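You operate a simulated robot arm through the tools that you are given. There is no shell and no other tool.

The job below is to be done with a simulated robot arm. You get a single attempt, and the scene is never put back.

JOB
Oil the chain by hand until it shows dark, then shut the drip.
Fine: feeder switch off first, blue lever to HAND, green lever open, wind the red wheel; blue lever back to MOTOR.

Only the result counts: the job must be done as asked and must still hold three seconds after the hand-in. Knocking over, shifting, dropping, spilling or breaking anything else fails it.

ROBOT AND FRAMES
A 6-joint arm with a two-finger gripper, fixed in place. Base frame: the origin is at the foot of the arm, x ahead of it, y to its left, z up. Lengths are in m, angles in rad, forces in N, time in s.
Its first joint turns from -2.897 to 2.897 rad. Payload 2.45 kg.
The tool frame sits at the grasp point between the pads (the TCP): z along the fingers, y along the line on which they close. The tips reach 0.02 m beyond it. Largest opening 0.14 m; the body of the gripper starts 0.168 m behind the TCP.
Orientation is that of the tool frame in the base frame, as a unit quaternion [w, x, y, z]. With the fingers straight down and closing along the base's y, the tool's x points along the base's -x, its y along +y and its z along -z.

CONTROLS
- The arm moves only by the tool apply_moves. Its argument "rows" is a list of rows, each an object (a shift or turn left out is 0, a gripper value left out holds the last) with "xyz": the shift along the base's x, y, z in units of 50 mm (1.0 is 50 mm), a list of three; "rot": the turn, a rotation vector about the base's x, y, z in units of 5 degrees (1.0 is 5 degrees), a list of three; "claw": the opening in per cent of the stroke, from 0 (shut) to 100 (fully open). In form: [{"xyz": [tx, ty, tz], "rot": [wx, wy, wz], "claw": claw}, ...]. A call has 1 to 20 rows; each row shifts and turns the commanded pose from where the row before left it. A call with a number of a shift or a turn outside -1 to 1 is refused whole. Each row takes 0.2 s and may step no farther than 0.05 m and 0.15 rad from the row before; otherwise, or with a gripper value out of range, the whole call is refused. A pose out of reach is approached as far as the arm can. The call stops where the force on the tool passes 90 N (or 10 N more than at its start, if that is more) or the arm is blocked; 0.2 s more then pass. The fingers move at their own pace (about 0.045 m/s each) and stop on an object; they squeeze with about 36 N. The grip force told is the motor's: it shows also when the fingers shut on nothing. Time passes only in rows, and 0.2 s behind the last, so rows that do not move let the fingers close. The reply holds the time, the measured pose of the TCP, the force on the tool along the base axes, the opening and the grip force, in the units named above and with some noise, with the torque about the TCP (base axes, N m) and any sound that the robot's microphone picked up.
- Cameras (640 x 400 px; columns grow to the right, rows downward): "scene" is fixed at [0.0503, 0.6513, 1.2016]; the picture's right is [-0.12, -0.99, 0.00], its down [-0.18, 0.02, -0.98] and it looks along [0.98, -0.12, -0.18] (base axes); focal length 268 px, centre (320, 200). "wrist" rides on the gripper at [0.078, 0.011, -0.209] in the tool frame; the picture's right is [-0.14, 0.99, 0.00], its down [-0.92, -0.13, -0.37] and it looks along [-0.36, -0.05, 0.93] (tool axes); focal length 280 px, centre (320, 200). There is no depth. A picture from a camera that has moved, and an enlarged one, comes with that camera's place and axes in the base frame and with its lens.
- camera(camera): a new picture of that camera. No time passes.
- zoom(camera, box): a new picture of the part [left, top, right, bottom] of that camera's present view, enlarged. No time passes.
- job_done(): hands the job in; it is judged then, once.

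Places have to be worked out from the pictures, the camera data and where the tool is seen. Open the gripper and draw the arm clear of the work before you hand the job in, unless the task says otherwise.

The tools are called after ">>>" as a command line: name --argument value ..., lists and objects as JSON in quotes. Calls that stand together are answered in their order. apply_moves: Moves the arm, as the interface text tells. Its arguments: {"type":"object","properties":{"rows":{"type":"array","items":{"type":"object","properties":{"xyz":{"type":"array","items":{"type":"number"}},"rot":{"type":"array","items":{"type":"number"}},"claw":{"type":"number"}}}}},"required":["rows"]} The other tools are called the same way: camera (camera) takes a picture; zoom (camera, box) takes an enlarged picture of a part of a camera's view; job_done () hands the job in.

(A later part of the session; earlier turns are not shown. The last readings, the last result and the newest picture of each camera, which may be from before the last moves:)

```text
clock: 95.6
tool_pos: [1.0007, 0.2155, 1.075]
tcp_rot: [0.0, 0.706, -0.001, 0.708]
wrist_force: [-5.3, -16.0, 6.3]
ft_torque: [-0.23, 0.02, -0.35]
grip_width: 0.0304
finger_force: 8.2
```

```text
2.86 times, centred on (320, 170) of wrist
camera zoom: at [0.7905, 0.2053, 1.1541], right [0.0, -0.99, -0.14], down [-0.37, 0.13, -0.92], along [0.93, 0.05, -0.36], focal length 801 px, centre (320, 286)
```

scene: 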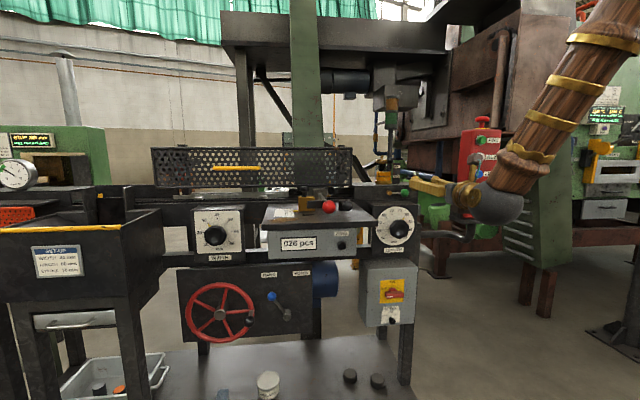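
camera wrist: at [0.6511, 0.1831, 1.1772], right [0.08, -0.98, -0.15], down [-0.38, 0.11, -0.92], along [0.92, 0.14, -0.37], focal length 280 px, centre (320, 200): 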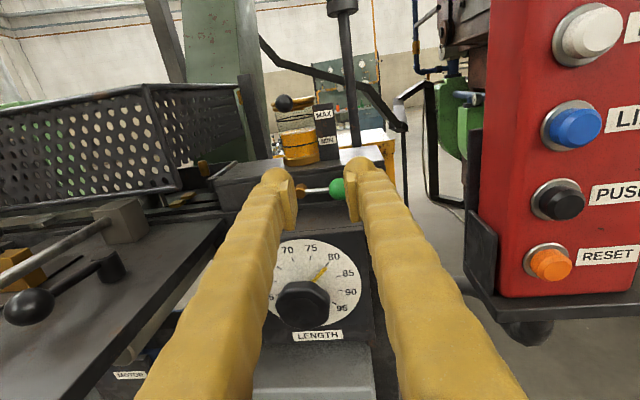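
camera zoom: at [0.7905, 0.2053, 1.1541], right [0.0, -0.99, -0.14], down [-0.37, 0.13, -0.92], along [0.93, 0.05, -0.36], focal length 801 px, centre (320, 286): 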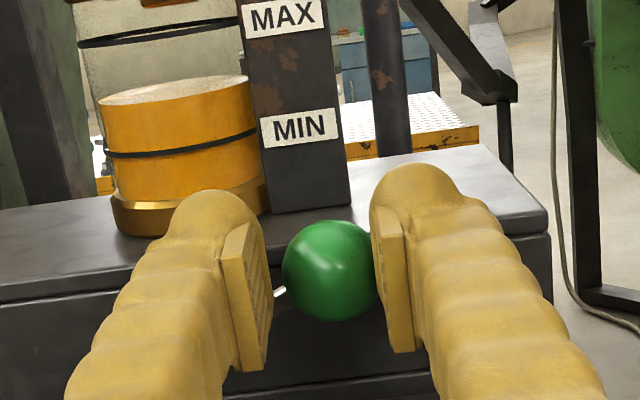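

The lever is up to about 26°. I continue up and left along the arc.

>>> apply_moves --rows '[{"xyz": [0.02, 0.05, 0.08]}, {"xyz": [0.02, 0.06, 0.08]}, {"xyz": [0, 0.07, 0.07]}, {"xyz": [0, 0.07, 0.07]}, {"xyz": [0, 0, 0]}]'

>>> zoom --camera "wrist" --box '[240, 100, 400, 240]'

>>> zoom --camera "scene" --box '[385, 160, 445, 210]'

```text
clock: 96.8
tool_pos: [0.9999, 0.2287, 1.0901]
tcp_rot: [0.001, 0.707, 0.0, 0.707]
wrist_force: [-22.7, -7.0, -5.5]
ft_torque: [-0.53, 0.15, -0.21]
grip_width: 0.0256
finger_force: 45.1
```

```text
2.86 times, centred on (320, 170) of wrist
camera zoom: at [0.7919, 0.2183, 1.1684], right [0.0, -0.99, -0.14], down [-0.37, 0.13, -0.92], along [0.93, 0.05, -0.37], focal length 801 px, centre (320, 286)
```

zoom: 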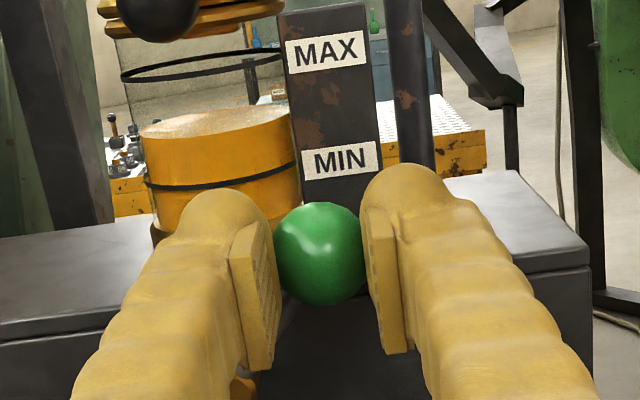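

```text
8.00 times, centred on (415, 185) of scene
camera zoom: at [0.0503, 0.6513, 1.2016], right [-0.12, -0.99, 0.0], down [-0.18, 0.02, -0.98], along [0.98, -0.12, -0.18], focal length 2143 px, centre (-440, 320)
```

zoom: 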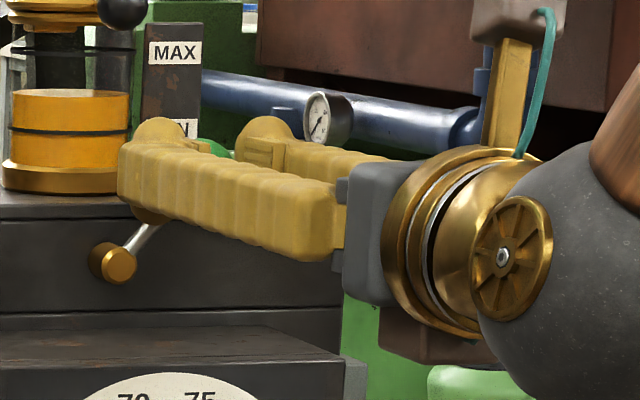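

The lever is now at about 50°. I continue toward vertical, in steps, watching for its stop.

>>> apply_moves --rows '[{"xyz": [0, 0.08, 0.06]}, {"xyz": [0, 0.08, 0.06]}, {"xyz": [0, 0.09, 0.05]}, {"xyz": [0, 0.1, 0.04]}, {"xyz": [0, 0, 0]}]'

>>> zoom --camera "wrist" --box '[240, 100, 400, 240]'

>>> zoom --camera "scene" --box '[385, 160, 445, 210]'

```text
clock: 98.0
tool_pos: [1.0015, 0.2451, 1.1006]
tcp_rot: [0.0, 0.706, 0.0, 0.708]
wrist_force: [-49.0, -14.2, 5.1]
ft_torque: [-0.66, 0.14, -0.38]
grip_width: 0.0258
finger_force: 45.1
```

```text
2.86 times, centred on (320, 170) of wrist
camera zoom: at [0.7921, 0.236, 1.1801], right [0.0, -0.99, -0.14], down [-0.37, 0.13, -0.92], along [0.93, 0.05, -0.36], focal length 801 px, centre (320, 286)
```

zoom: 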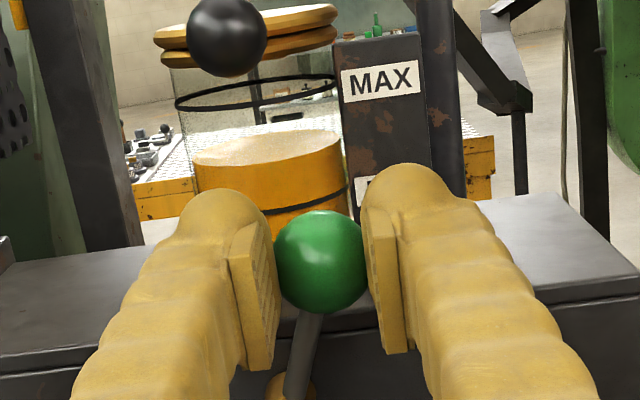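

```text
8.00 times, centred on (415, 185) of scene
camera zoom: at [0.0503, 0.6513, 1.2016], right [-0.12, -0.99, 0.0], down [-0.18, 0.02, -0.98], along [0.98, -0.12, -0.18], focal length 2143 px, centre (-440, 320)
```

zoom: 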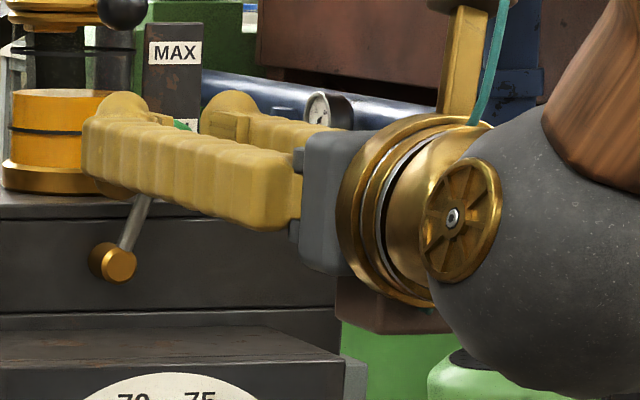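

At about 70° now. I continue to vertical, watching for a stop.

>>> apply_moves --rows '[{"xyz": [-0.02, 0.1, 0.02]}, {"xyz": [0, 0.1, 0.01]}, {"xyz": [0, 0.1, 0]}, {"xyz": [0, 0, 0]}]'

>>> zoom --camera "wrist" --box '[240, 100, 400, 240]'

>>> zoom --camera "scene" --box '[385, 160, 445, 210]'

```text
clock: 99.0
tool_pos: [1.0003, 0.2605, 1.1017]
tcp_rot: [0.001, 0.707, -0.001, 0.707]
wrist_force: [-36.3, -11.4, 16.7]
ft_torque: [-0.66, -0.21, -0.28]
grip_width: 0.025
finger_force: 45.1
```

```text
2.86 times, centred on (320, 170) of wrist
camera zoom: at [0.791, 0.2507, 1.1819], right [0.0, -0.99, -0.14], down [-0.37, 0.13, -0.92], along [0.93, 0.05, -0.36], focal length 801 px, centre (320, 286)
```

zoom: 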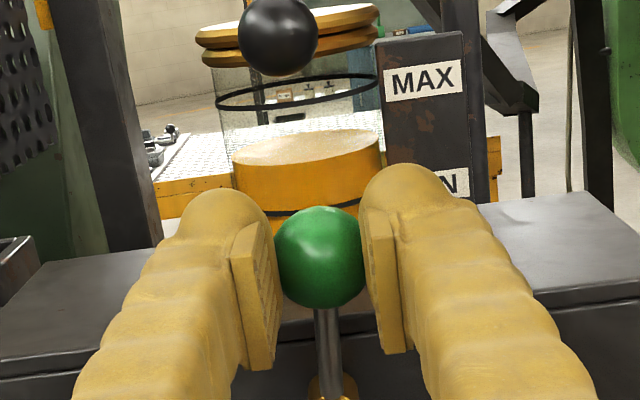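

```text
8.00 times, centred on (415, 185) of scene
camera zoom: at [0.0503, 0.6513, 1.2016], right [-0.12, -0.99, 0.0], down [-0.18, 0.02, -0.98], along [0.98, -0.12, -0.18], focal length 2143 px, centre (-440, 320)
```

zoom: 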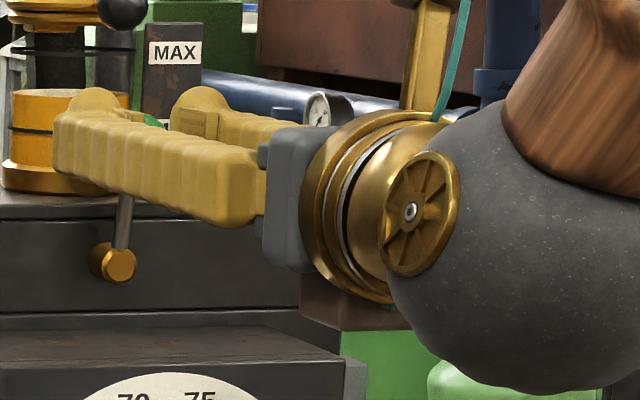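

The lever is nearly vertical. A small further nudge to see if it meets its stop.

>>> apply_moves --rows '[{"xyz": [0, 0.08, 0]}, {"xyz": [0, 0.08, 0]}, {"xyz": [0, 0, 0]}]'

>>> zoom --camera "wrist" --box '[240, 100, 400, 240]'

```text
clock: 99.8
tool_pos: [1.0007, 0.2666, 1.1033]
tcp_rot: [0.001, 0.707, -0.001, 0.707]
wrist_force: [-52.2, -48.5, 16.7]
ft_torque: [-1.03, -0.59, -0.93]
grip_width: 0.0245
finger_force: 44.9
```

```text
2.86 times, centred on (320, 170) of wrist
camera zoom: at [0.7909, 0.2564, 1.1813], right [0.0, -0.99, -0.14], down [-0.37, 0.13, -0.92], along [0.93, 0.05, -0.36], focal length 801 px, centre (320, 286)
```

zoom: 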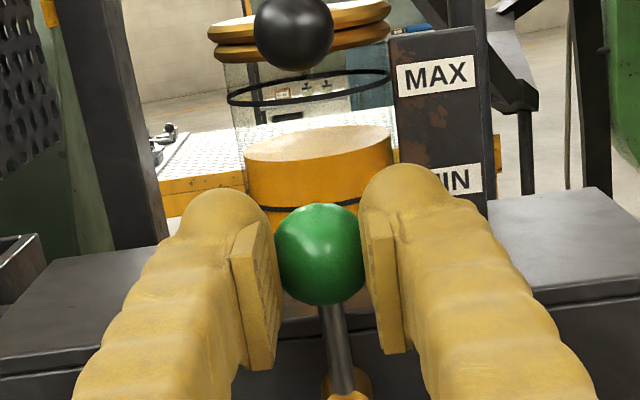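

Side force rose to 48 N with the lever just about vertical: it's at its open stop. I release and withdraw.

>>> apply_moves --rows '[{"xyz": [0, -0.05, 0]}, {"xyz": [0, 0, 0], "claw": 30}, {"xyz": [0, 0, 0]}, {"xyz": [-0.3, 0, 0]}, {"xyz": [-0.6, 0, 0]}, {"xyz": [-0.8, 0, 0]}, {"xyz": [0, 0, 0]}]'

>>> camera --camera "wrist"

>>> zoom --camera "scene" --box '[370, 140, 450, 210]'

```text
clock: 101.4
tool_pos: [0.9155, 0.2675, 1.1043]
tcp_rot: [0.002, 0.706, 0.0, 0.708]
wrist_force: [-1.0, -0.7, 0.0]
ft_torque: [-0.01, -0.02, 0.03]
grip_width: 0.0419
finger_force: 0.0
```

```text
taken
camera wrist: at [0.7068, 0.2564, 1.182], right [0.0, -0.99, -0.14], down [-0.37, 0.13, -0.92], along [0.93, 0.05, -0.36], focal length 280 px, centre (320, 200)
```

wrist: 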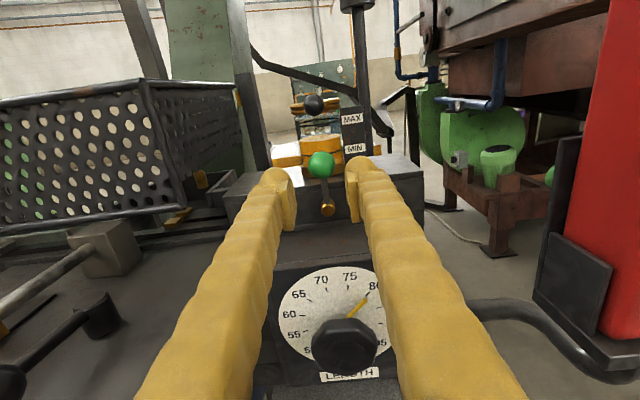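

```text
5.71 times, centred on (410, 175) of scene
camera zoom: at [0.0503, 0.6513, 1.2016], right [-0.12, -0.99, 0.0], down [-0.18, 0.02, -0.98], along [0.98, -0.12, -0.18], focal length 1531 px, centre (-194, 343)
```

zoom: 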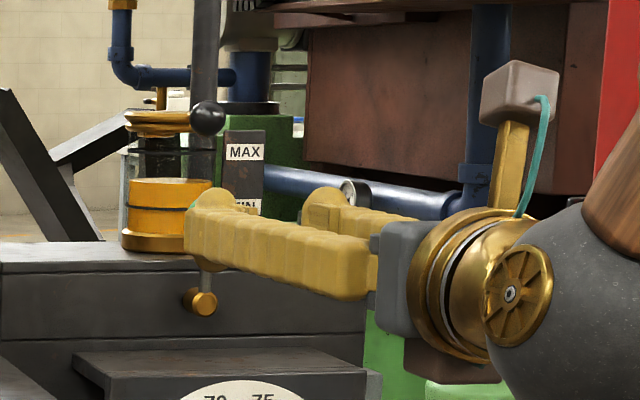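

The green lever stands vertical (open). Now quickly to the wheel: I back off to x≈0.63, swing left, and pitch down 35° in front of the handwheel.

>>> apply_moves --rows '[{"xyz": [-0.82, 0, 0]}, {"xyz": [-0.82, 0, 0]}, {"xyz": [-0.82, 0, 0]}, {"xyz": [-0.82, 0.3, 0]}, {"xyz": [-0.8, 0.4, 0]}, {"xyz": [-0.8, 0.5, 0]}, {"xyz": [-0.8, 0.5, 0], "rot": [0, 0.5, 0]}, {"xyz": [0, 0.9, -0.2], "rot": [0, 0.5, 0]}, {"xyz": [0, 0.9, -0.3], "rot": [0, 0.5, 0]}, {"xyz": [0, 0.9, -0.3], "rot": [0, 0.5, 0]}, {"xyz": [0, 0.9, -0.3], "rot": [0, 0.5, 0]}, {"xyz": [0, 0.9, -0.4], "rot": [0, 0.5, 0]}, {"xyz": [0, 0.9, -0.4], "rot": [0, 0.5, 0]}, {"xyz": [0, 0.9, -0.4], "rot": [0, 0.5, 0]}, {"xyz": [0, 0.7, -0.6], "rot": [0, 0.5, 0]}, {"xyz": [0, 0.5, -0.8], "rot": [0, 0.5, 0]}, {"xyz": [0, 0.3, -0.8], "rot": [0, 0.5, 0]}, {"xyz": [0, 0, -0.8], "rot": [0, 0.5, 0]}, {"xyz": [0, 0, 0]}]'

>>> camera --camera "wrist"

>>> camera --camera "scene"

```text
clock: 105.4
tool_pos: [0.6314, 0.7427, 0.8364]
tcp_rot: [0.001, 0.866, 0.0, 0.5]
wrist_force: [-0.2, -0.1, 0.2]
ft_torque: [0.03, -0.03, 0.0]
grip_width: 0.0419
finger_force: 0.0
```

```text
taken
camera wrist: at [0.4891, 0.7315, 1.0092], right [-0.07, -0.99, -0.12], down [-0.78, 0.13, -0.61], along [0.62, 0.05, -0.78], focal length 280 px, centre (320, 200)
```

wrist: 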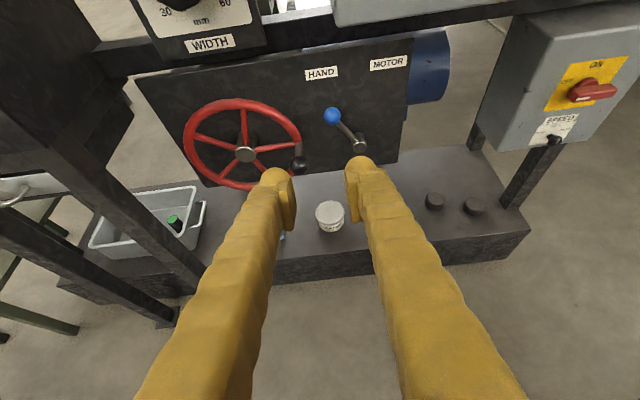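

```text
taken
```

scene: 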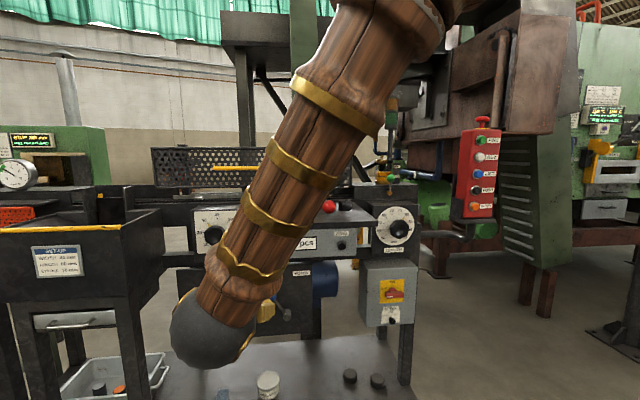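

The wheel, crank knob and HAND lever are in view. I need the exact knob position and the clearance to the big box on the left, so I zoom in.

>>> zoom --camera "wrist" --box '[160, 80, 360, 205]'

>>> zoom --camera "wrist" --box '[0, 0, 240, 200]'

>>> zoom --camera "scene" --box '[0, 200, 240, 400]'

```text
3.20 times, centred on (260, 142) of wrist
camera zoom: at [0.4891, 0.7315, 1.0092], right [-0.07, -0.99, -0.12], down [-0.78, 0.13, -0.61], along [0.62, 0.05, -0.78], focal length 897 px, centre (512, 384)
```

zoom: 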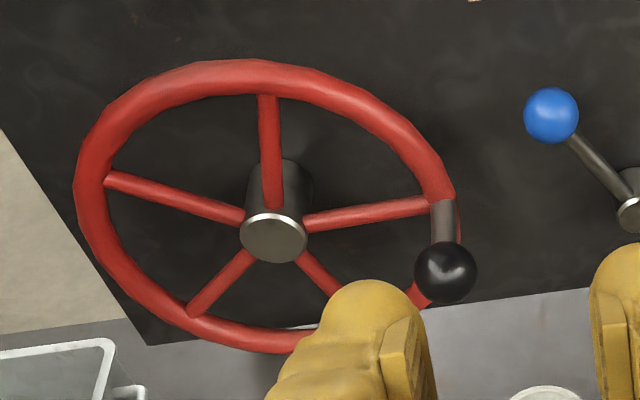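

```text
2.00 times, centred on (120, 100) of wrist
camera zoom: at [0.4891, 0.7315, 1.0092], right [-0.07, -0.99, -0.12], down [-0.78, 0.13, -0.61], along [0.62, 0.05, -0.78], focal length 561 px, centre (720, 400)
```

zoom: 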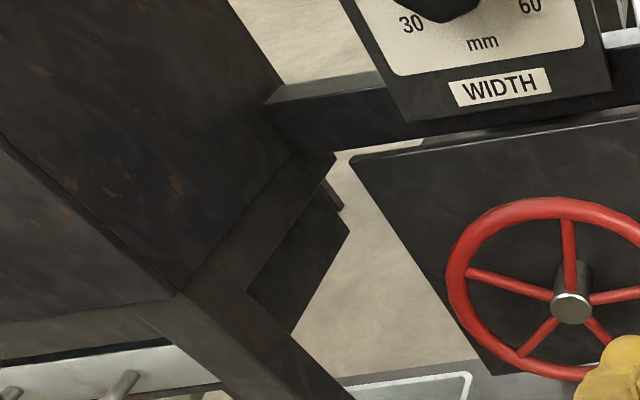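

```text
2.00 times, centred on (120, 300) of scene
camera zoom: at [0.0503, 0.6513, 1.2016], right [-0.12, -0.99, 0.0], down [-0.18, 0.02, -0.98], along [0.98, -0.12, -0.18], focal length 536 px, centre (720, 0)
```

zoom: 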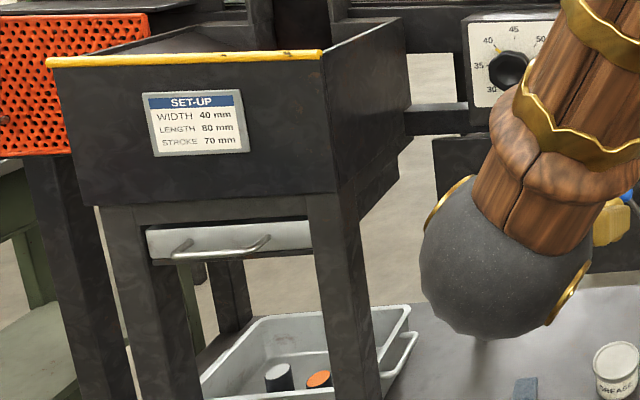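

Findings:
- Box wall on the left is at y≈1.095, so there's about 45 mm clearance at the wheel's left extreme
- Knob centre about (0.854, 0.785, 0.662), hub axis about (y 0.889, z 0.659), crank radius about 0.104

I approach the knob with 40° pitch and the fingers open.

>>> apply_moves --rows '[{"xyz": [0.4, 0.14, -0.3], "rot": [0, 1, 0], "claw": 45}, {"xyz": [0.5, 0.14, -0.375], "rot": [0, 1, 0]}, {"xyz": [0.5, 0.14, -0.375]}, {"xyz": [0.5, 0.14, -0.375]}, {"xyz": [0.5, 0.14, -0.375]}, {"xyz": [0.5, 0.14, -0.4]}, {"xyz": [0, 0, 0]}]'

>>> zoom --camera "wrist" --box '[220, 80, 420, 220]'

```text
clock: 107.0
tool_pos: [0.7769, 0.7839, 0.7256]
tcp_rot: [0.0, 0.906, 0.001, 0.423]
wrist_force: [0.2, 0.0, 0.5]
ft_torque: [0.0, 0.03, 0.0]
grip_width: 0.0629
finger_force: 0.0
```

```text
2.86 times, centred on (320, 150) of wrist
camera zoom: at [0.667, 0.7737, 0.9212], right [-0.09, -0.99, -0.1], down [-0.87, 0.13, -0.47], along [0.48, 0.05, -0.88], focal length 801 px, centre (320, 343)
```

zoom: 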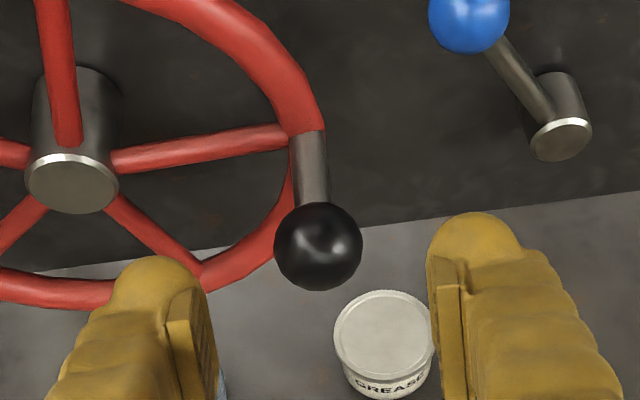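

The knob is centred between the fingers at about (0.855, 0.785, 0.661). I go in along the tool axis and close on it.

>>> apply_moves --rows '[{"xyz": [0.4, 0, -0.33]}, {"xyz": [0.4, 0, -0.33]}, {"xyz": [0.4, 0.02, -0.33]}, {"xyz": [0.36, 0, -0.3]}, {"xyz": [0, 0, 0]}]'

>>> zoom --camera "wrist" --box '[220, 80, 420, 220]'

```text
clock: 108.2
tool_pos: [0.8548, 0.7843, 0.6625]
tcp_rot: [0.001, 0.906, -0.001, 0.423]
wrist_force: [0.2, -0.2, -0.7]
ft_torque: [0.03, 0.0, 0.04]
grip_width: 0.0629
finger_force: 0.0
```

```text
2.86 times, centred on (320, 150) of wrist
camera zoom: at [0.7445, 0.7738, 0.8568], right [-0.09, -0.99, -0.1], down [-0.87, 0.13, -0.47], along [0.48, 0.05, -0.88], focal length 801 px, centre (320, 343)
```

zoom: 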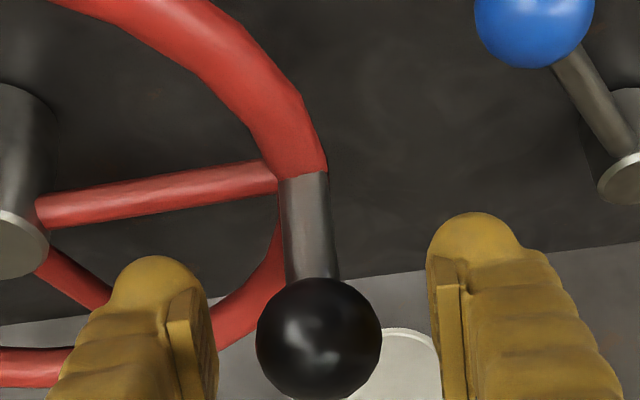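

The knob is at the TCP. I lower 5 mm and close on it.

>>> apply_moves --rows '[{"xyz": [0.02, 0, -0.1]}, {"xyz": [0, 0, 0], "claw": 5}, {"xyz": [0, 0, 0]}, {"xyz": [0, 0, 0]}, {"xyz": [0, 0, 0]}, {"xyz": [0, 0, 0]}]'

>>> zoom --camera "wrist" --box '[220, 80, 420, 220]'

```text
clock: 109.6
tool_pos: [0.8556, 0.7855, 0.6567]
tcp_rot: [-0.001, 0.906, 0.001, 0.423]
wrist_force: [5.4, 18.1, -5.2]
ft_torque: [-0.07, 0.03, -0.1]
grip_width: 0.0325
finger_force: 44.6
```

```text
2.86 times, centred on (320, 150) of wrist
camera zoom: at [0.7454, 0.7746, 0.8517], right [-0.09, -0.99, -0.1], down [-0.87, 0.13, -0.47], along [0.48, 0.05, -0.88], focal length 801 px, centre (320, 343)
```

zoom: 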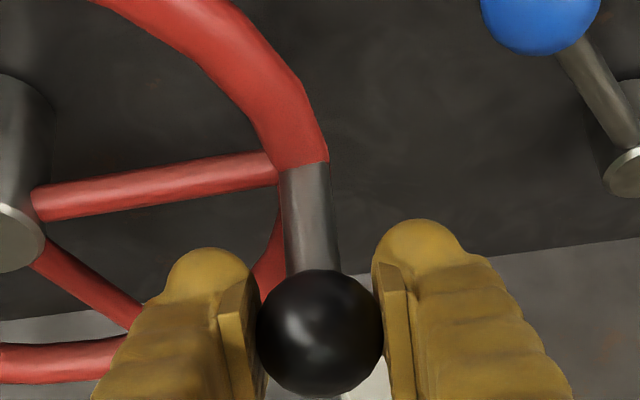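

Firm hold on the knob (32.5 mm, 45 N). I test the first 30° clockwise (downwards) and check forces and whether the knob follows.

>>> apply_moves --rows '[{"xyz": [0, 0.032, -0.15]}, {"xyz": [0, 0.02, -0.15]}, {"xyz": [0, 0.046, -0.173]}, {"xyz": [0, 0.046, -0.173]}, {"xyz": [0, 0.076, -0.163]}, {"xyz": [0, 0.076, -0.163]}, {"xyz": [0, 0, 0]}]'

>>> zoom --camera "wrist" --box '[120, 60, 420, 220]'

```text
clock: 111.2
tool_pos: [0.8556, 0.7928, 0.6034]
tcp_rot: [0.004, 0.907, -0.001, 0.422]
wrist_force: [-8.6, -80.1, -36.3]
ft_torque: [1.28, -0.34, 0.13]
grip_width: 0.0327
finger_force: 45.0
```

```text
2.13 times, centred on (270, 140) of wrist
camera zoom: at [0.7464, 0.785, 0.7993], right [-0.09, -0.99, -0.1], down [-0.88, 0.13, -0.47], along [0.47, 0.04, -0.88], focal length 598 px, centre (427, 328)
```

zoom: 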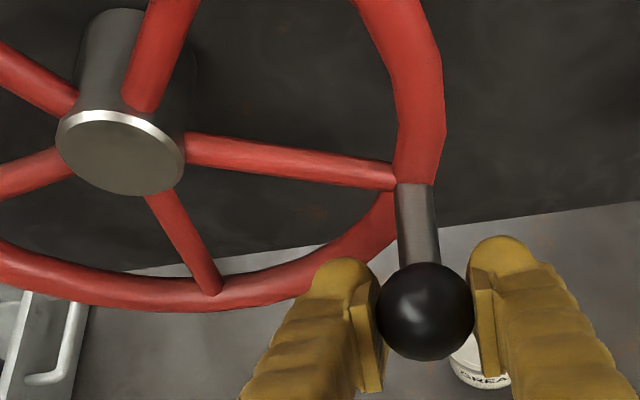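

The wheel turns easily; the force is purely radial (my circle was off), giving a refined centre of about (y 0.8868, z 0.6455), R≈0.1025. I continue along the corrected circle.

>>> apply_moves --rows '[{"xyz": [0, -0.034, -0.266]}, {"xyz": [0, 0.206, -0.292]}, {"xyz": [0, 0.252, -0.252]}, {"xyz": [0, 0.294, -0.206]}, {"xyz": [0, 0, 0]}]'

```text
clock: 112.4
tool_pos: [0.8551, 0.8396, 0.56]
tcp_rot: [-0.003, 0.906, 0.002, 0.423]
wrist_force: [-17.4, 5.2, 6.6]
ft_torque: [-0.03, -0.04, -0.05]
grip_width: 0.032
finger_force: 45.0
```

Forces are now small. I continue through the bottom toward the left side.

>>> apply_moves --rows '[{"xyz": [0, 0.322, -0.15]}, {"xyz": [0, 0.346, -0.092]}, {"xyz": [0, 0.356, -0.032]}, {"xyz": [0, 0.356, 0.032]}, {"xyz": [0, 0.346, 0.092]}, {"xyz": [0, 0.322, 0.15]}, {"xyz": [0, 0.294, 0.206]}]'

```text
clock: 114.0
tool_pos: [0.8566, 0.9528, 0.5682]
tcp_rot: [0.001, 0.906, 0.0, 0.423]
wrist_force: [7.2, -9.8, -3.9]
ft_torque: [0.5, 0.03, 0.0]
grip_width: 0.0322
finger_force: 45.2
```

The circle tracks well (measured within 1 mm of command). On up the left side.

>>> apply_moves --rows '[{"xyz": [0, 0.253, 0.253]}, {"xyz": [0, 0.205, 0.293]}, {"xyz": [0, 0.151, 0.324]}, {"xyz": [0, 0.093, 0.345]}, {"xyz": [0, 0.031, 0.356]}, {"xyz": [0, -0.031, 0.356]}, {"xyz": [0, -0.093, 0.345]}, {"xyz": [0, -0.151, 0.324]}]'

>>> camera --camera "wrist"

```text
clock: 115.8
tool_pos: [0.8547, 0.978, 0.7026]
tcp_rot: [-0.003, 0.905, 0.0, 0.424]
wrist_force: [2.4, 73.9, 24.4]
ft_torque: [1.81, -0.41, -0.13]
grip_width: 0.0572
finger_force: 37.5
```

```text
taken
camera wrist: at [0.7432, 0.967, 0.8967], right [-0.08, -0.99, -0.11], down [-0.87, 0.13, -0.47], along [0.48, 0.06, -0.88], focal length 280 px, centre (320, 200)
```

wrist: 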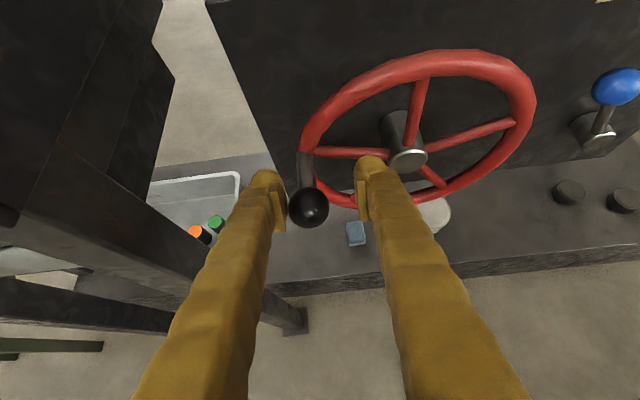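

The knob lagged vertically (the ball rolls between the pads on the vertical stretches) and the fingers were forced open. I re-centre on the knob (≈0.990, 0.683) and re-grip; then I'll use a slightly taller ellipse plus a small rolling wrist motion to stop the lag.

>>> apply_moves --rows '[{"xyz": [0, 0.12, -0.2]}, {"xyz": [0, 0.12, -0.19]}, {"xyz": [0, 0, 0]}, {"xyz": [0, 0, 0]}, {"xyz": [0, 0, 0]}]'

>>> zoom --camera "wrist" --box '[200, 60, 520, 260]'

```text
clock: 117.0
tool_pos: [0.8537, 0.9882, 0.6767]
tcp_rot: [0.0, 0.907, 0.001, 0.422]
wrist_force: [-14.4, 59.7, -2.6]
ft_torque: [0.83, 0.47, 0.32]
grip_width: 0.047
finger_force: 29.9
```

```text
2.00 times, centred on (360, 160) of wrist
camera zoom: at [0.7439, 0.9776, 0.872], right [-0.09, -0.99, -0.11], down [-0.87, 0.13, -0.47], along [0.48, 0.05, -0.88], focal length 561 px, centre (240, 280)
```

zoom: 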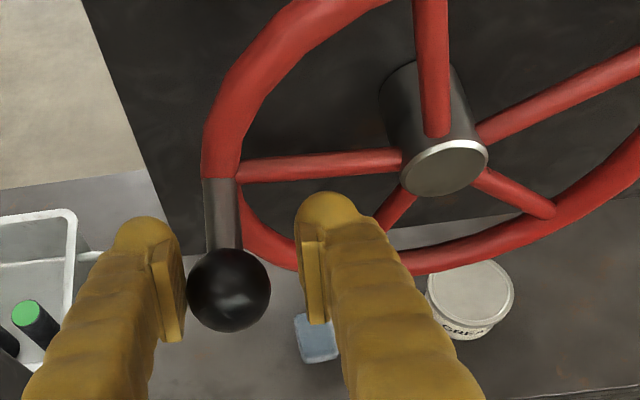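

The knob is at about (0.995, 0.662), so R≈0.1045 about y≈0.8905. I open, re-centre the TCP slightly below the knob, and close again.

>>> apply_moves --rows '[{"xyz": [0, 0, 0], "claw": 45}, {"xyz": [0, 0.06, 0]}, {"xyz": [0, 0.08, -0.22]}, {"xyz": [0, 0, -0.2]}, {"xyz": [0, 0, 0]}]'

>>> zoom --camera "wrist" --box '[200, 60, 520, 260]'

```text
clock: 118.2
tool_pos: [0.8546, 0.9939, 0.6579]
tcp_rot: [0.001, 0.906, -0.001, 0.423]
wrist_force: [0.2, -0.9, -0.7]
ft_torque: [-0.01, -0.02, -0.01]
grip_width: 0.0629
finger_force: 0.0
```

```text
2.00 times, centred on (360, 160) of wrist
camera zoom: at [0.7454, 0.9836, 0.8523], right [-0.09, -0.99, -0.1], down [-0.87, 0.13, -0.47], along [0.48, 0.05, -0.88], focal length 561 px, centre (240, 280)
```

zoom: 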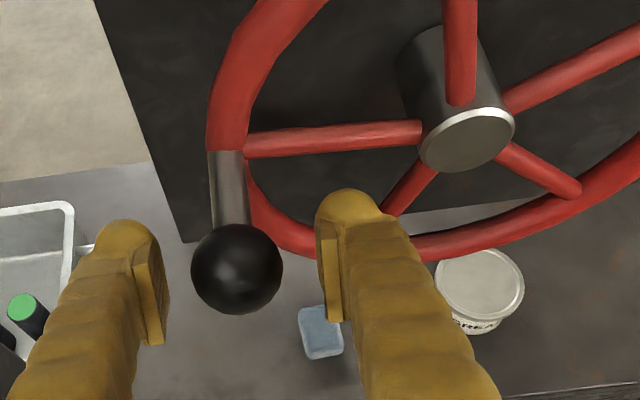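

Knob centred at the TCP. I close and continue up over the left side with the taller ellipse and a synchronized roll.

>>> apply_moves --rows '[{"xyz": [0, 0.02, 0], "claw": 5}, {"xyz": [0, 0, 0]}, {"xyz": [0, 0, 0]}, {"xyz": [0, 0, 0]}, {"xyz": [0, -0.032, 0.39], "rot": [0.958, 0, 0]}, {"xyz": [0, -0.094, 0.379], "rot": [0.842, 0, 0]}, {"xyz": [0, -0.154, 0.355], "rot": [0.624, 0, 0]}, {"xyz": [0, -0.209, 0.321], "rot": [0.334, 0, 0]}, {"xyz": [0, -0.258, 0.277], "rot": [0, 0, 0]}, {"xyz": [0, -0.298, 0.225], "rot": [-0.334, 0, 0]}]'

>>> zoom --camera "wrist" --box '[200, 60, 520, 260]'

```text
clock: 120.4
tool_pos: [0.8566, 0.9414, 0.7524]
tcp_rot: [-0.094, 0.901, -0.046, 0.42]
wrist_force: [2.4, -15.4, -45.3]
ft_torque: [0.21, 0.14, -0.05]
grip_width: 0.0326
finger_force: 45.1
```

```text
2.00 times, centred on (360, 160) of wrist
camera zoom: at [0.7466, 0.8917, 0.9412], right [-0.09, -0.95, -0.31], down [-0.87, 0.22, -0.43], along [0.48, 0.23, -0.85], focal length 561 px, centre (240, 280)
```

zoom: 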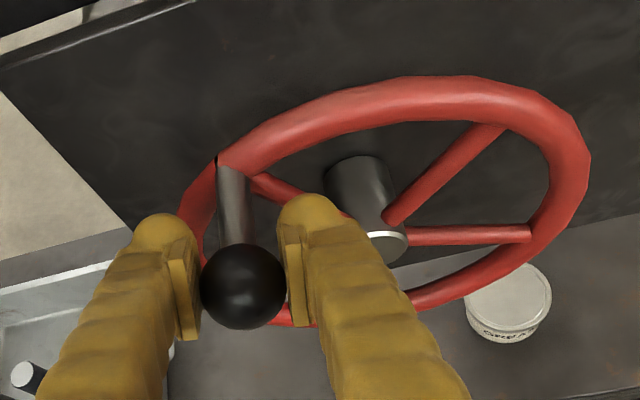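

The grip holds and the lag is small. I continue over the top and down the right side.

>>> apply_moves --rows '[{"xyz": [0, -0.33, 0.166], "rot": [-0.624, 0, 0]}, {"xyz": [0, -0.352, 0.1], "rot": [-0.842, 0, 0]}, {"xyz": [0, -0.363, 0.034], "rot": [-0.958, 0, 0]}, {"xyz": [0, -0.363, -0.034], "rot": [-0.958, 0, 0]}, {"xyz": [0, -0.352, -0.1], "rot": [-0.842, 0, 0]}, {"xyz": [0, -0.33, -0.166], "rot": [-0.624, 0, 0]}, {"xyz": [0, -0.298, -0.225], "rot": [-0.334, 0, 0]}, {"xyz": [0, -0.258, -0.277], "rot": [0, 0, 0]}]'

>>> zoom --camera "wrist" --box '[160, 60, 480, 260]'

```text
clock: 122.2
tool_pos: [0.8548, 0.8114, 0.7272]
tcp_rot: [0.109, 0.9, 0.052, 0.42]
wrist_force: [8.4, 19.9, -7.1]
ft_torque: [0.43, -0.11, 0.0]
grip_width: 0.0326
finger_force: 44.6
```

```text
2.00 times, centred on (320, 160) of wrist
camera zoom: at [0.7448, 0.8475, 0.9194], right [-0.09, -0.99, 0.14], down [-0.87, 0.01, -0.48], along [0.48, -0.16, -0.86], focal length 561 px, centre (320, 280)
```

zoom: 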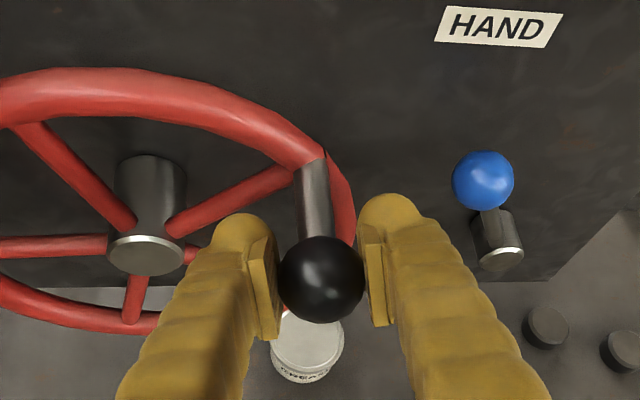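

Smooth so far. I continue down the right side toward the bottom.

>>> apply_moves --rows '[{"xyz": [0, -0.209, -0.321], "rot": [0.334, 0, 0]}, {"xyz": [0, -0.154, -0.355], "rot": [0.624, 0, 0]}, {"xyz": [0, -0.094, -0.379], "rot": [0.842, 0, 0]}, {"xyz": [0, -0.032, -0.39], "rot": [0.958, 0, 0]}, {"xyz": [0, 0.032, -0.39], "rot": [0.958, 0, 0]}, {"xyz": [0, 0.094, -0.379], "rot": [0.842, 0, 0]}, {"xyz": [0, 0.154, -0.355], "rot": [0.624, 0, 0]}, {"xyz": [0, 0.209, -0.321], "rot": [0.334, 0, 0]}]'

>>> zoom --camera "wrist" --box '[160, 60, 480, 260]'

>>> zoom --camera "scene" --box '[160, 240, 340, 350]'

```text
clock: 124.0
tool_pos: [0.8565, 0.8082, 0.5831]
tcp_rot: [-0.107, 0.901, -0.052, 0.418]
wrist_force: [-2.5, -31.9, -14.5]
ft_torque: [0.68, -0.15, 0.07]
grip_width: 0.0325
finger_force: 45.0
```

```text
2.00 times, centred on (320, 160) of wrist
camera zoom: at [0.746, 0.7529, 0.77], right [-0.09, -0.94, -0.34], down [-0.87, 0.24, -0.42], along [0.48, 0.26, -0.84], focal length 561 px, centre (320, 280)
```

zoom: 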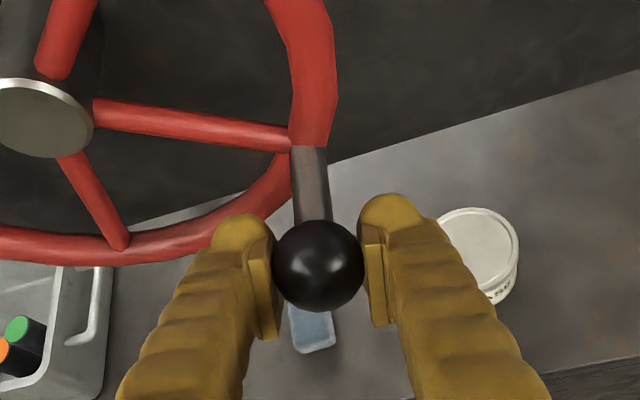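

```text
3.56 times, centred on (250, 295) of scene
camera zoom: at [0.0503, 0.6513, 1.2016], right [-0.12, -0.99, 0.0], down [-0.18, 0.02, -0.98], along [0.98, -0.12, -0.18], focal length 952 px, centre (569, -138)
```

zoom: 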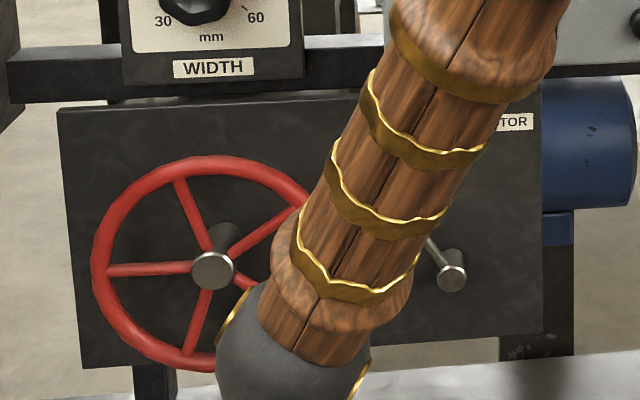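

One turn done, the grip is solid, and the blue lever still leans to HAND. I now run longer batches: 18 rows (half a turn).

>>> apply_moves --rows '[{"xyz": [0, 0.258, -0.277], "rot": [0, 0, 0]}, {"xyz": [0, 0.298, -0.225], "rot": [-0.334, 0, 0]}, {"xyz": [0, 0.33, -0.166], "rot": [-0.624, 0, 0]}, {"xyz": [0, 0.352, -0.1], "rot": [-0.842, 0, 0]}, {"xyz": [0, 0.363, -0.034], "rot": [-0.958, 0, 0]}, {"xyz": [0, 0.363, 0.034], "rot": [-0.958, 0, 0]}, {"xyz": [0, 0.352, 0.1], "rot": [-0.842, 0, 0]}, {"xyz": [0, 0.33, 0.166], "rot": [-0.624, 0, 0]}, {"xyz": [0, 0.298, 0.225], "rot": [-0.334, 0, 0]}, {"xyz": [0, 0.258, 0.277], "rot": [0, 0, 0]}, {"xyz": [0, 0.209, 0.321], "rot": [0.334, 0, 0]}, {"xyz": [0, 0.154, 0.355], "rot": [0.624, 0, 0]}, {"xyz": [0, 0.094, 0.379], "rot": [0.842, 0, 0]}, {"xyz": [0, 0.032, 0.39], "rot": [0.958, 0, 0]}]'

>>> zoom --camera "wrist" --box '[160, 60, 480, 260]'

```text
clock: 127.0
tool_pos: [0.8559, 0.9952, 0.6567]
tcp_rot: [0.001, 0.907, 0.0, 0.422]
wrist_force: [-15.7, -27.7, -1.5]
ft_torque: [-0.26, -0.09, 0.15]
grip_width: 0.0319
finger_force: 45.0
```

```text
2.00 times, centred on (320, 160) of wrist
camera zoom: at [0.7451, 0.9849, 0.852], right [-0.09, -0.99, -0.1], down [-0.87, 0.13, -0.47], along [0.48, 0.05, -0.88], focal length 561 px, centre (320, 280)
```

zoom: 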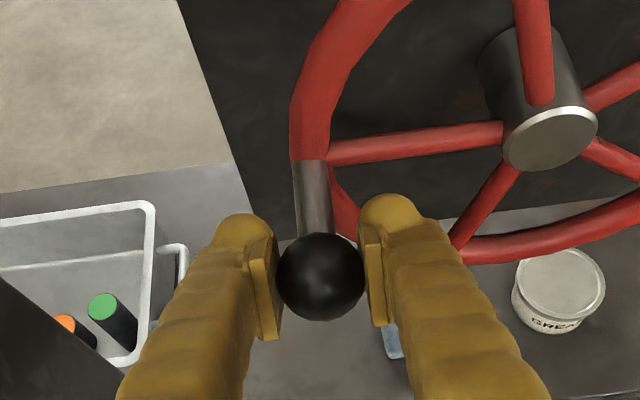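

1.5 turns done, knob centred. I keep winding: another full turn in two calls.

>>> apply_moves --rows '[{"xyz": [0, -0.032, 0.39], "rot": [0.958, 0, 0]}, {"xyz": [0, -0.094, 0.379], "rot": [0.842, 0, 0]}, {"xyz": [0, -0.154, 0.355], "rot": [0.624, 0, 0]}, {"xyz": [0, -0.209, 0.321], "rot": [0.334, 0, 0]}, {"xyz": [0, -0.258, 0.277], "rot": [0, 0, 0]}, {"xyz": [0, -0.298, 0.225], "rot": [-0.334, 0, 0]}, {"xyz": [0, -0.33, 0.166], "rot": [-0.624, 0, 0]}, {"xyz": [0, -0.352, 0.1], "rot": [-0.842, 0, 0]}, {"xyz": [0, -0.363, 0.034], "rot": [-0.958, 0, 0]}, {"xyz": [0, -0.363, -0.034], "rot": [-0.958, 0, 0]}, {"xyz": [0, -0.352, -0.1], "rot": [-0.842, 0, 0]}, {"xyz": [0, -0.33, -0.166], "rot": [-0.624, 0, 0]}, {"xyz": [0, -0.298, -0.225], "rot": [-0.334, 0, 0]}, {"xyz": [0, -0.258, -0.277], "rot": [0, 0, 0]}, {"xyz": [0, -0.209, -0.321], "rot": [0.334, 0, 0]}, {"xyz": [0, -0.154, -0.355], "rot": [0.624, 0, 0]}, {"xyz": [0, -0.094, -0.379], "rot": [0.842, 0, 0]}, {"xyz": [0, -0.032, -0.39], "rot": [0.958, 0, 0]}]'

>>> zoom --camera "wrist" --box '[160, 60, 480, 260]'

```text
clock: 130.8
tool_pos: [0.8564, 0.7849, 0.6568]
tcp_rot: [0.0, 0.906, 0.0, 0.423]
wrist_force: [-12.1, -11.8, 7.2]
ft_torque: [0.21, -0.23, 0.11]
grip_width: 0.0323
finger_force: 44.9
```

```text
2.00 times, centred on (320, 160) of wrist
camera zoom: at [0.7457, 0.775, 0.8511], right [-0.09, -0.99, -0.1], down [-0.87, 0.13, -0.47], along [0.48, 0.05, -0.88], focal length 561 px, centre (320, 280)
```

zoom: 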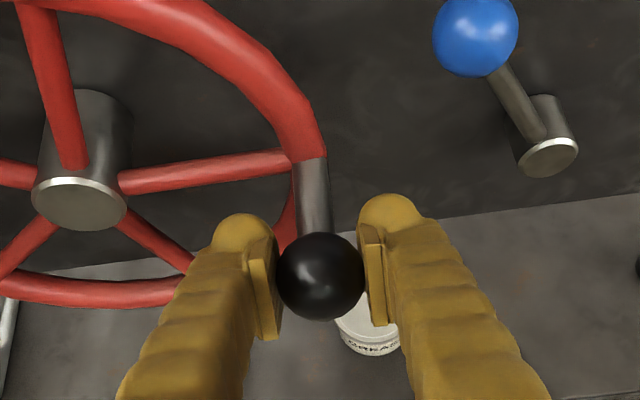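

Two turns now. The trajectory is stable, so I wind the next full turn.

>>> apply_moves --rows '[{"xyz": [0, 0.032, -0.39], "rot": [0.958, 0, 0]}, {"xyz": [0, 0.094, -0.379], "rot": [0.842, 0, 0]}, {"xyz": [0, 0.154, -0.355], "rot": [0.624, 0, 0]}, {"xyz": [0, 0.209, -0.321], "rot": [0.334, 0, 0]}, {"xyz": [0, 0.258, -0.277], "rot": [0, 0, 0]}, {"xyz": [0, 0.298, -0.225], "rot": [-0.334, 0, 0]}, {"xyz": [0, 0.33, -0.166], "rot": [-0.624, 0, 0]}, {"xyz": [0, 0.352, -0.1], "rot": [-0.842, 0, 0]}, {"xyz": [0, 0.363, -0.034], "rot": [-0.958, 0, 0]}, {"xyz": [0, 0.363, 0.034], "rot": [-0.958, 0, 0]}, {"xyz": [0, 0.352, 0.1], "rot": [-0.842, 0, 0]}, {"xyz": [0, 0.33, 0.166], "rot": [-0.624, 0, 0]}, {"xyz": [0, 0.298, 0.225], "rot": [-0.334, 0, 0]}, {"xyz": [0, 0.258, 0.277], "rot": [0, 0, 0]}, {"xyz": [0, 0.209, 0.321], "rot": [0.334, 0, 0]}, {"xyz": [0, 0.154, 0.355], "rot": [0.624, 0, 0]}, {"xyz": [0, 0.094, 0.379], "rot": [0.842, 0, 0]}, {"xyz": [0, 0.032, 0.39], "rot": [0.958, 0, 0]}]'

>>> apply_moves --rows '[{"xyz": [0, -0.032, 0.39], "rot": [0.958, 0, 0]}, {"xyz": [0, -0.094, 0.379], "rot": [0.842, 0, 0]}, {"xyz": [0, -0.154, 0.355], "rot": [0.624, 0, 0]}, {"xyz": [0, -0.209, 0.321], "rot": [0.334, 0, 0]}, {"xyz": [0, -0.258, 0.277], "rot": [0, 0, 0]}, {"xyz": [0, -0.298, 0.225], "rot": [-0.334, 0, 0]}, {"xyz": [0, -0.33, 0.166], "rot": [-0.624, 0, 0]}, {"xyz": [0, -0.352, 0.1], "rot": [-0.842, 0, 0]}, {"xyz": [0, -0.363, 0.034], "rot": [-0.958, 0, 0]}, {"xyz": [0, -0.363, -0.034], "rot": [-0.958, 0, 0]}, {"xyz": [0, -0.352, -0.1], "rot": [-0.842, 0, 0]}, {"xyz": [0, -0.33, -0.166], "rot": [-0.624, 0, 0]}, {"xyz": [0, -0.298, -0.225], "rot": [-0.334, 0, 0]}, {"xyz": [0, -0.258, -0.277], "rot": [0, 0, 0]}, {"xyz": [0, -0.209, -0.321], "rot": [0.334, 0, 0]}, {"xyz": [0, -0.154, -0.355], "rot": [0.624, 0, 0]}, {"xyz": [0, -0.094, -0.379], "rot": [0.842, 0, 0]}, {"xyz": [0, -0.032, -0.39], "rot": [0.958, 0, 0]}]'

>>> zoom --camera "wrist" --box '[160, 60, 480, 260]'

>>> camera --camera "scene"

```text
clock: 134.6
tool_pos: [0.8565, 0.9953, 0.6566]
tcp_rot: [0.0, 0.906, 0.0, 0.422]
wrist_force: [-7.0, -22.3, -1.7]
ft_torque: [-0.39, -0.03, 0.2]
grip_width: 0.0324
finger_force: 45.1
```

```text
clock: 138.4
tool_pos: [0.8558, 0.7858, 0.6566]
tcp_rot: [0.001, 0.907, 0.0, 0.422]
wrist_force: [0.2, 0.7, -0.3]
ft_torque: [0.0, 0.02, 0.0]
grip_width: 0.0071
finger_force: 0.0
```

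```text
2.00 times, centred on (320, 160) of wrist
camera zoom: at [0.7457, 0.7752, 0.8512], right [-0.09, -0.99, -0.11], down [-0.87, 0.13, -0.47], along [0.48, 0.05, -0.88], focal length 561 px, centre (320, 280)
```

zoom: 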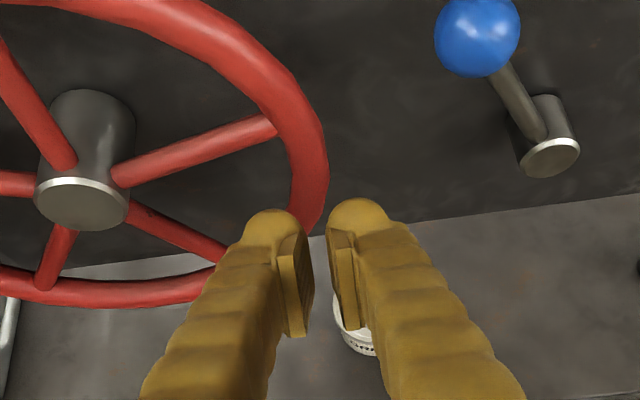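

```text
taken
```

scene: 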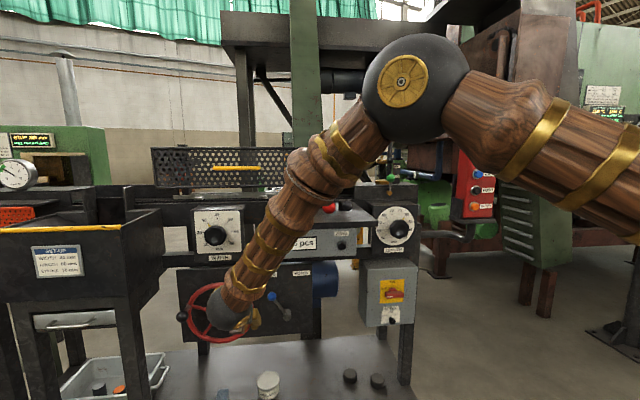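

The knob slipped out on the last upstroke (it's now at the wheel's left), so about 2.5 turns are done. It's time to check the chain: I retreat from the wheel and rise in front of the machine.

>>> apply_moves --rows '[{"xyz": [-0.7, 0, 0.58], "claw": 30}, {"xyz": [-0.7, 0, 0.58]}, {"xyz": [-0.7, 0, 0.58]}, {"xyz": [-0.8, 0, 0.4]}, {"xyz": [-0.8, 0, 0.4]}, {"xyz": [0, -0.1, 0.95]}, {"xyz": [0, -0.1, 0.95]}, {"xyz": [0, -0.1, 0.95]}, {"xyz": [0, -0.1, 0.95]}, {"xyz": [0, -0.1, 0.95], "claw": 100}, {"xyz": [0, -0.1, 0.95]}, {"xyz": [0, -0.1, 0.95]}, {"xyz": [0, -0.1, 0.95]}, {"xyz": [0, -0.1, 0.95]}, {"xyz": [0, -0.1, 0.95]}, {"xyz": [0, -0.1, 0.95]}]'

>>> apply_moves --rows '[{"xyz": [0.6, -0.72, 0.1], "rot": [0, 0.25, 0]}, {"xyz": [0.62, -0.72, 0.05], "rot": [0, 0.25, 0]}, {"xyz": [0.62, -0.72, 0], "rot": [0, 0.25, 0]}, {"xyz": [0.62, -0.72, 0], "rot": [0, 0.25, 0]}, {"xyz": [0.62, -0.72, 0], "rot": [0, 0.25, 0]}, {"xyz": [0.62, -0.72, 0], "rot": [0, 0.25, 0]}, {"xyz": [0.62, -0.72, 0], "rot": [0, 0.25, 0]}, {"xyz": [0.62, -0.72, 0], "rot": [0, 0.25, 0]}, {"xyz": [0.6, -0.72, 0], "rot": [0, 0, 0]}, {"xyz": [0, 0, 0]}]'

>>> camera --camera "wrist"

```text
clock: 141.8
tool_pos: [0.6716, 0.7325, 1.3075]
tcp_rot: [0.001, 0.906, 0.001, 0.423]
wrist_force: [-0.5, 0.3, 0.0]
ft_torque: [0.01, -0.06, 0.0]
grip_width: 0.1401
finger_force: 0.1
```

```text
clock: 144.0
tool_pos: [0.9476, 0.4073, 1.3128]
tcp_rot: [0.0, 0.939, 0.0, 0.343]
wrist_force: [-0.2, -0.7, 0.2]
ft_torque: [-0.01, -0.03, 0.0]
grip_width: 0.1398
finger_force: 0.0
```

```text
taken
camera wrist: at [0.8728, 0.3963, 1.5245], right [-0.11, -0.99, -0.09], down [-0.94, 0.13, -0.31], along [0.32, 0.05, -0.95], focal length 280 px, centre (320, 200)
```

wrist: 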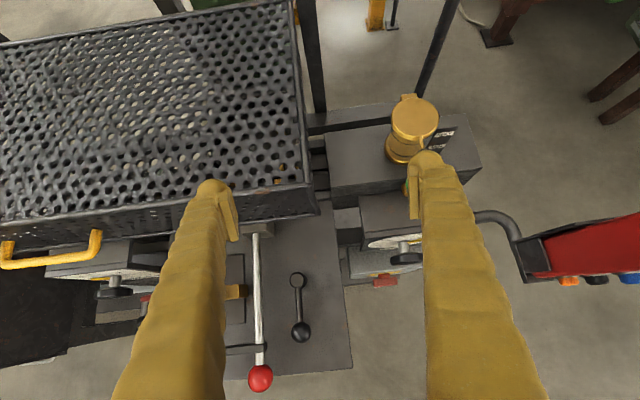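

The window between guard and oil box is in view. I zoom in to check the chain colour.

>>> zoom --camera "wrist" --box '[295, 125, 345, 205]'

>>> zoom --camera "wrist" --box '[300, 140, 340, 180]'

>>> zoom --camera "wrist" --box '[340, 80, 480, 210]'

```text
5.00 times, centred on (320, 165) of wrist
camera zoom: at [0.8728, 0.3963, 1.5245], right [-0.11, -0.99, -0.09], down [-0.94, 0.13, -0.31], along [0.32, 0.05, -0.95], focal length 1402 px, centre (320, 375)
```

zoom: 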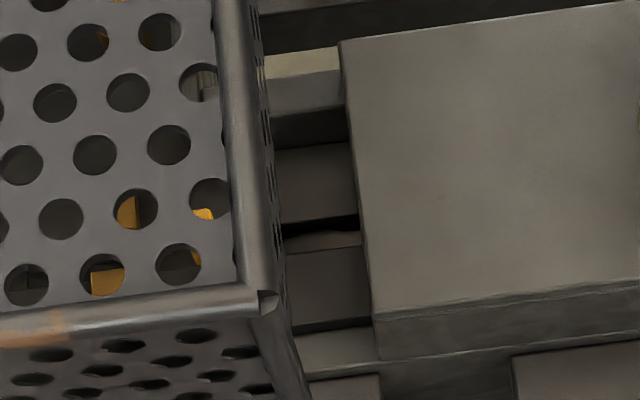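

```text
10.00 times, centred on (320, 160) of wrist
camera zoom: at [0.8728, 0.3963, 1.5245], right [-0.11, -0.99, -0.09], down [-0.94, 0.13, -0.31], along [0.32, 0.05, -0.95], focal length 2804 px, centre (320, 600)
```

zoom: 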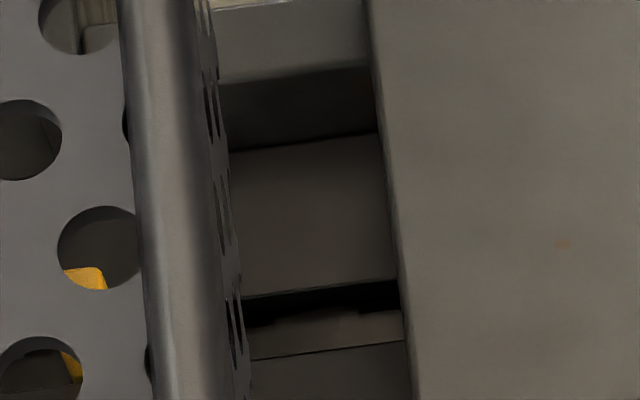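

```text
3.08 times, centred on (410, 145) of wrist
camera zoom: at [0.8728, 0.3963, 1.5245], right [-0.11, -0.99, -0.09], down [-0.94, 0.13, -0.31], along [0.32, 0.05, -0.95], focal length 863 px, centre (43, 369)
```

zoom: 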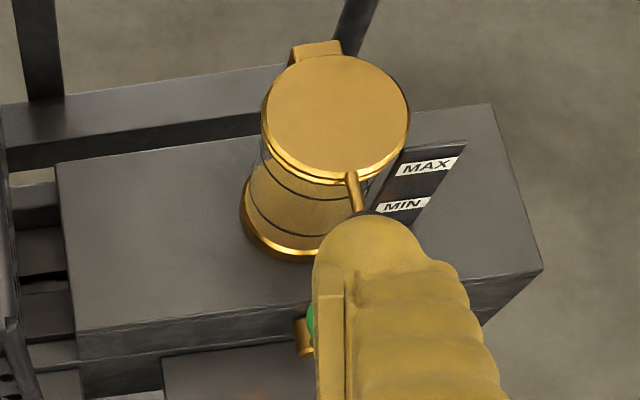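

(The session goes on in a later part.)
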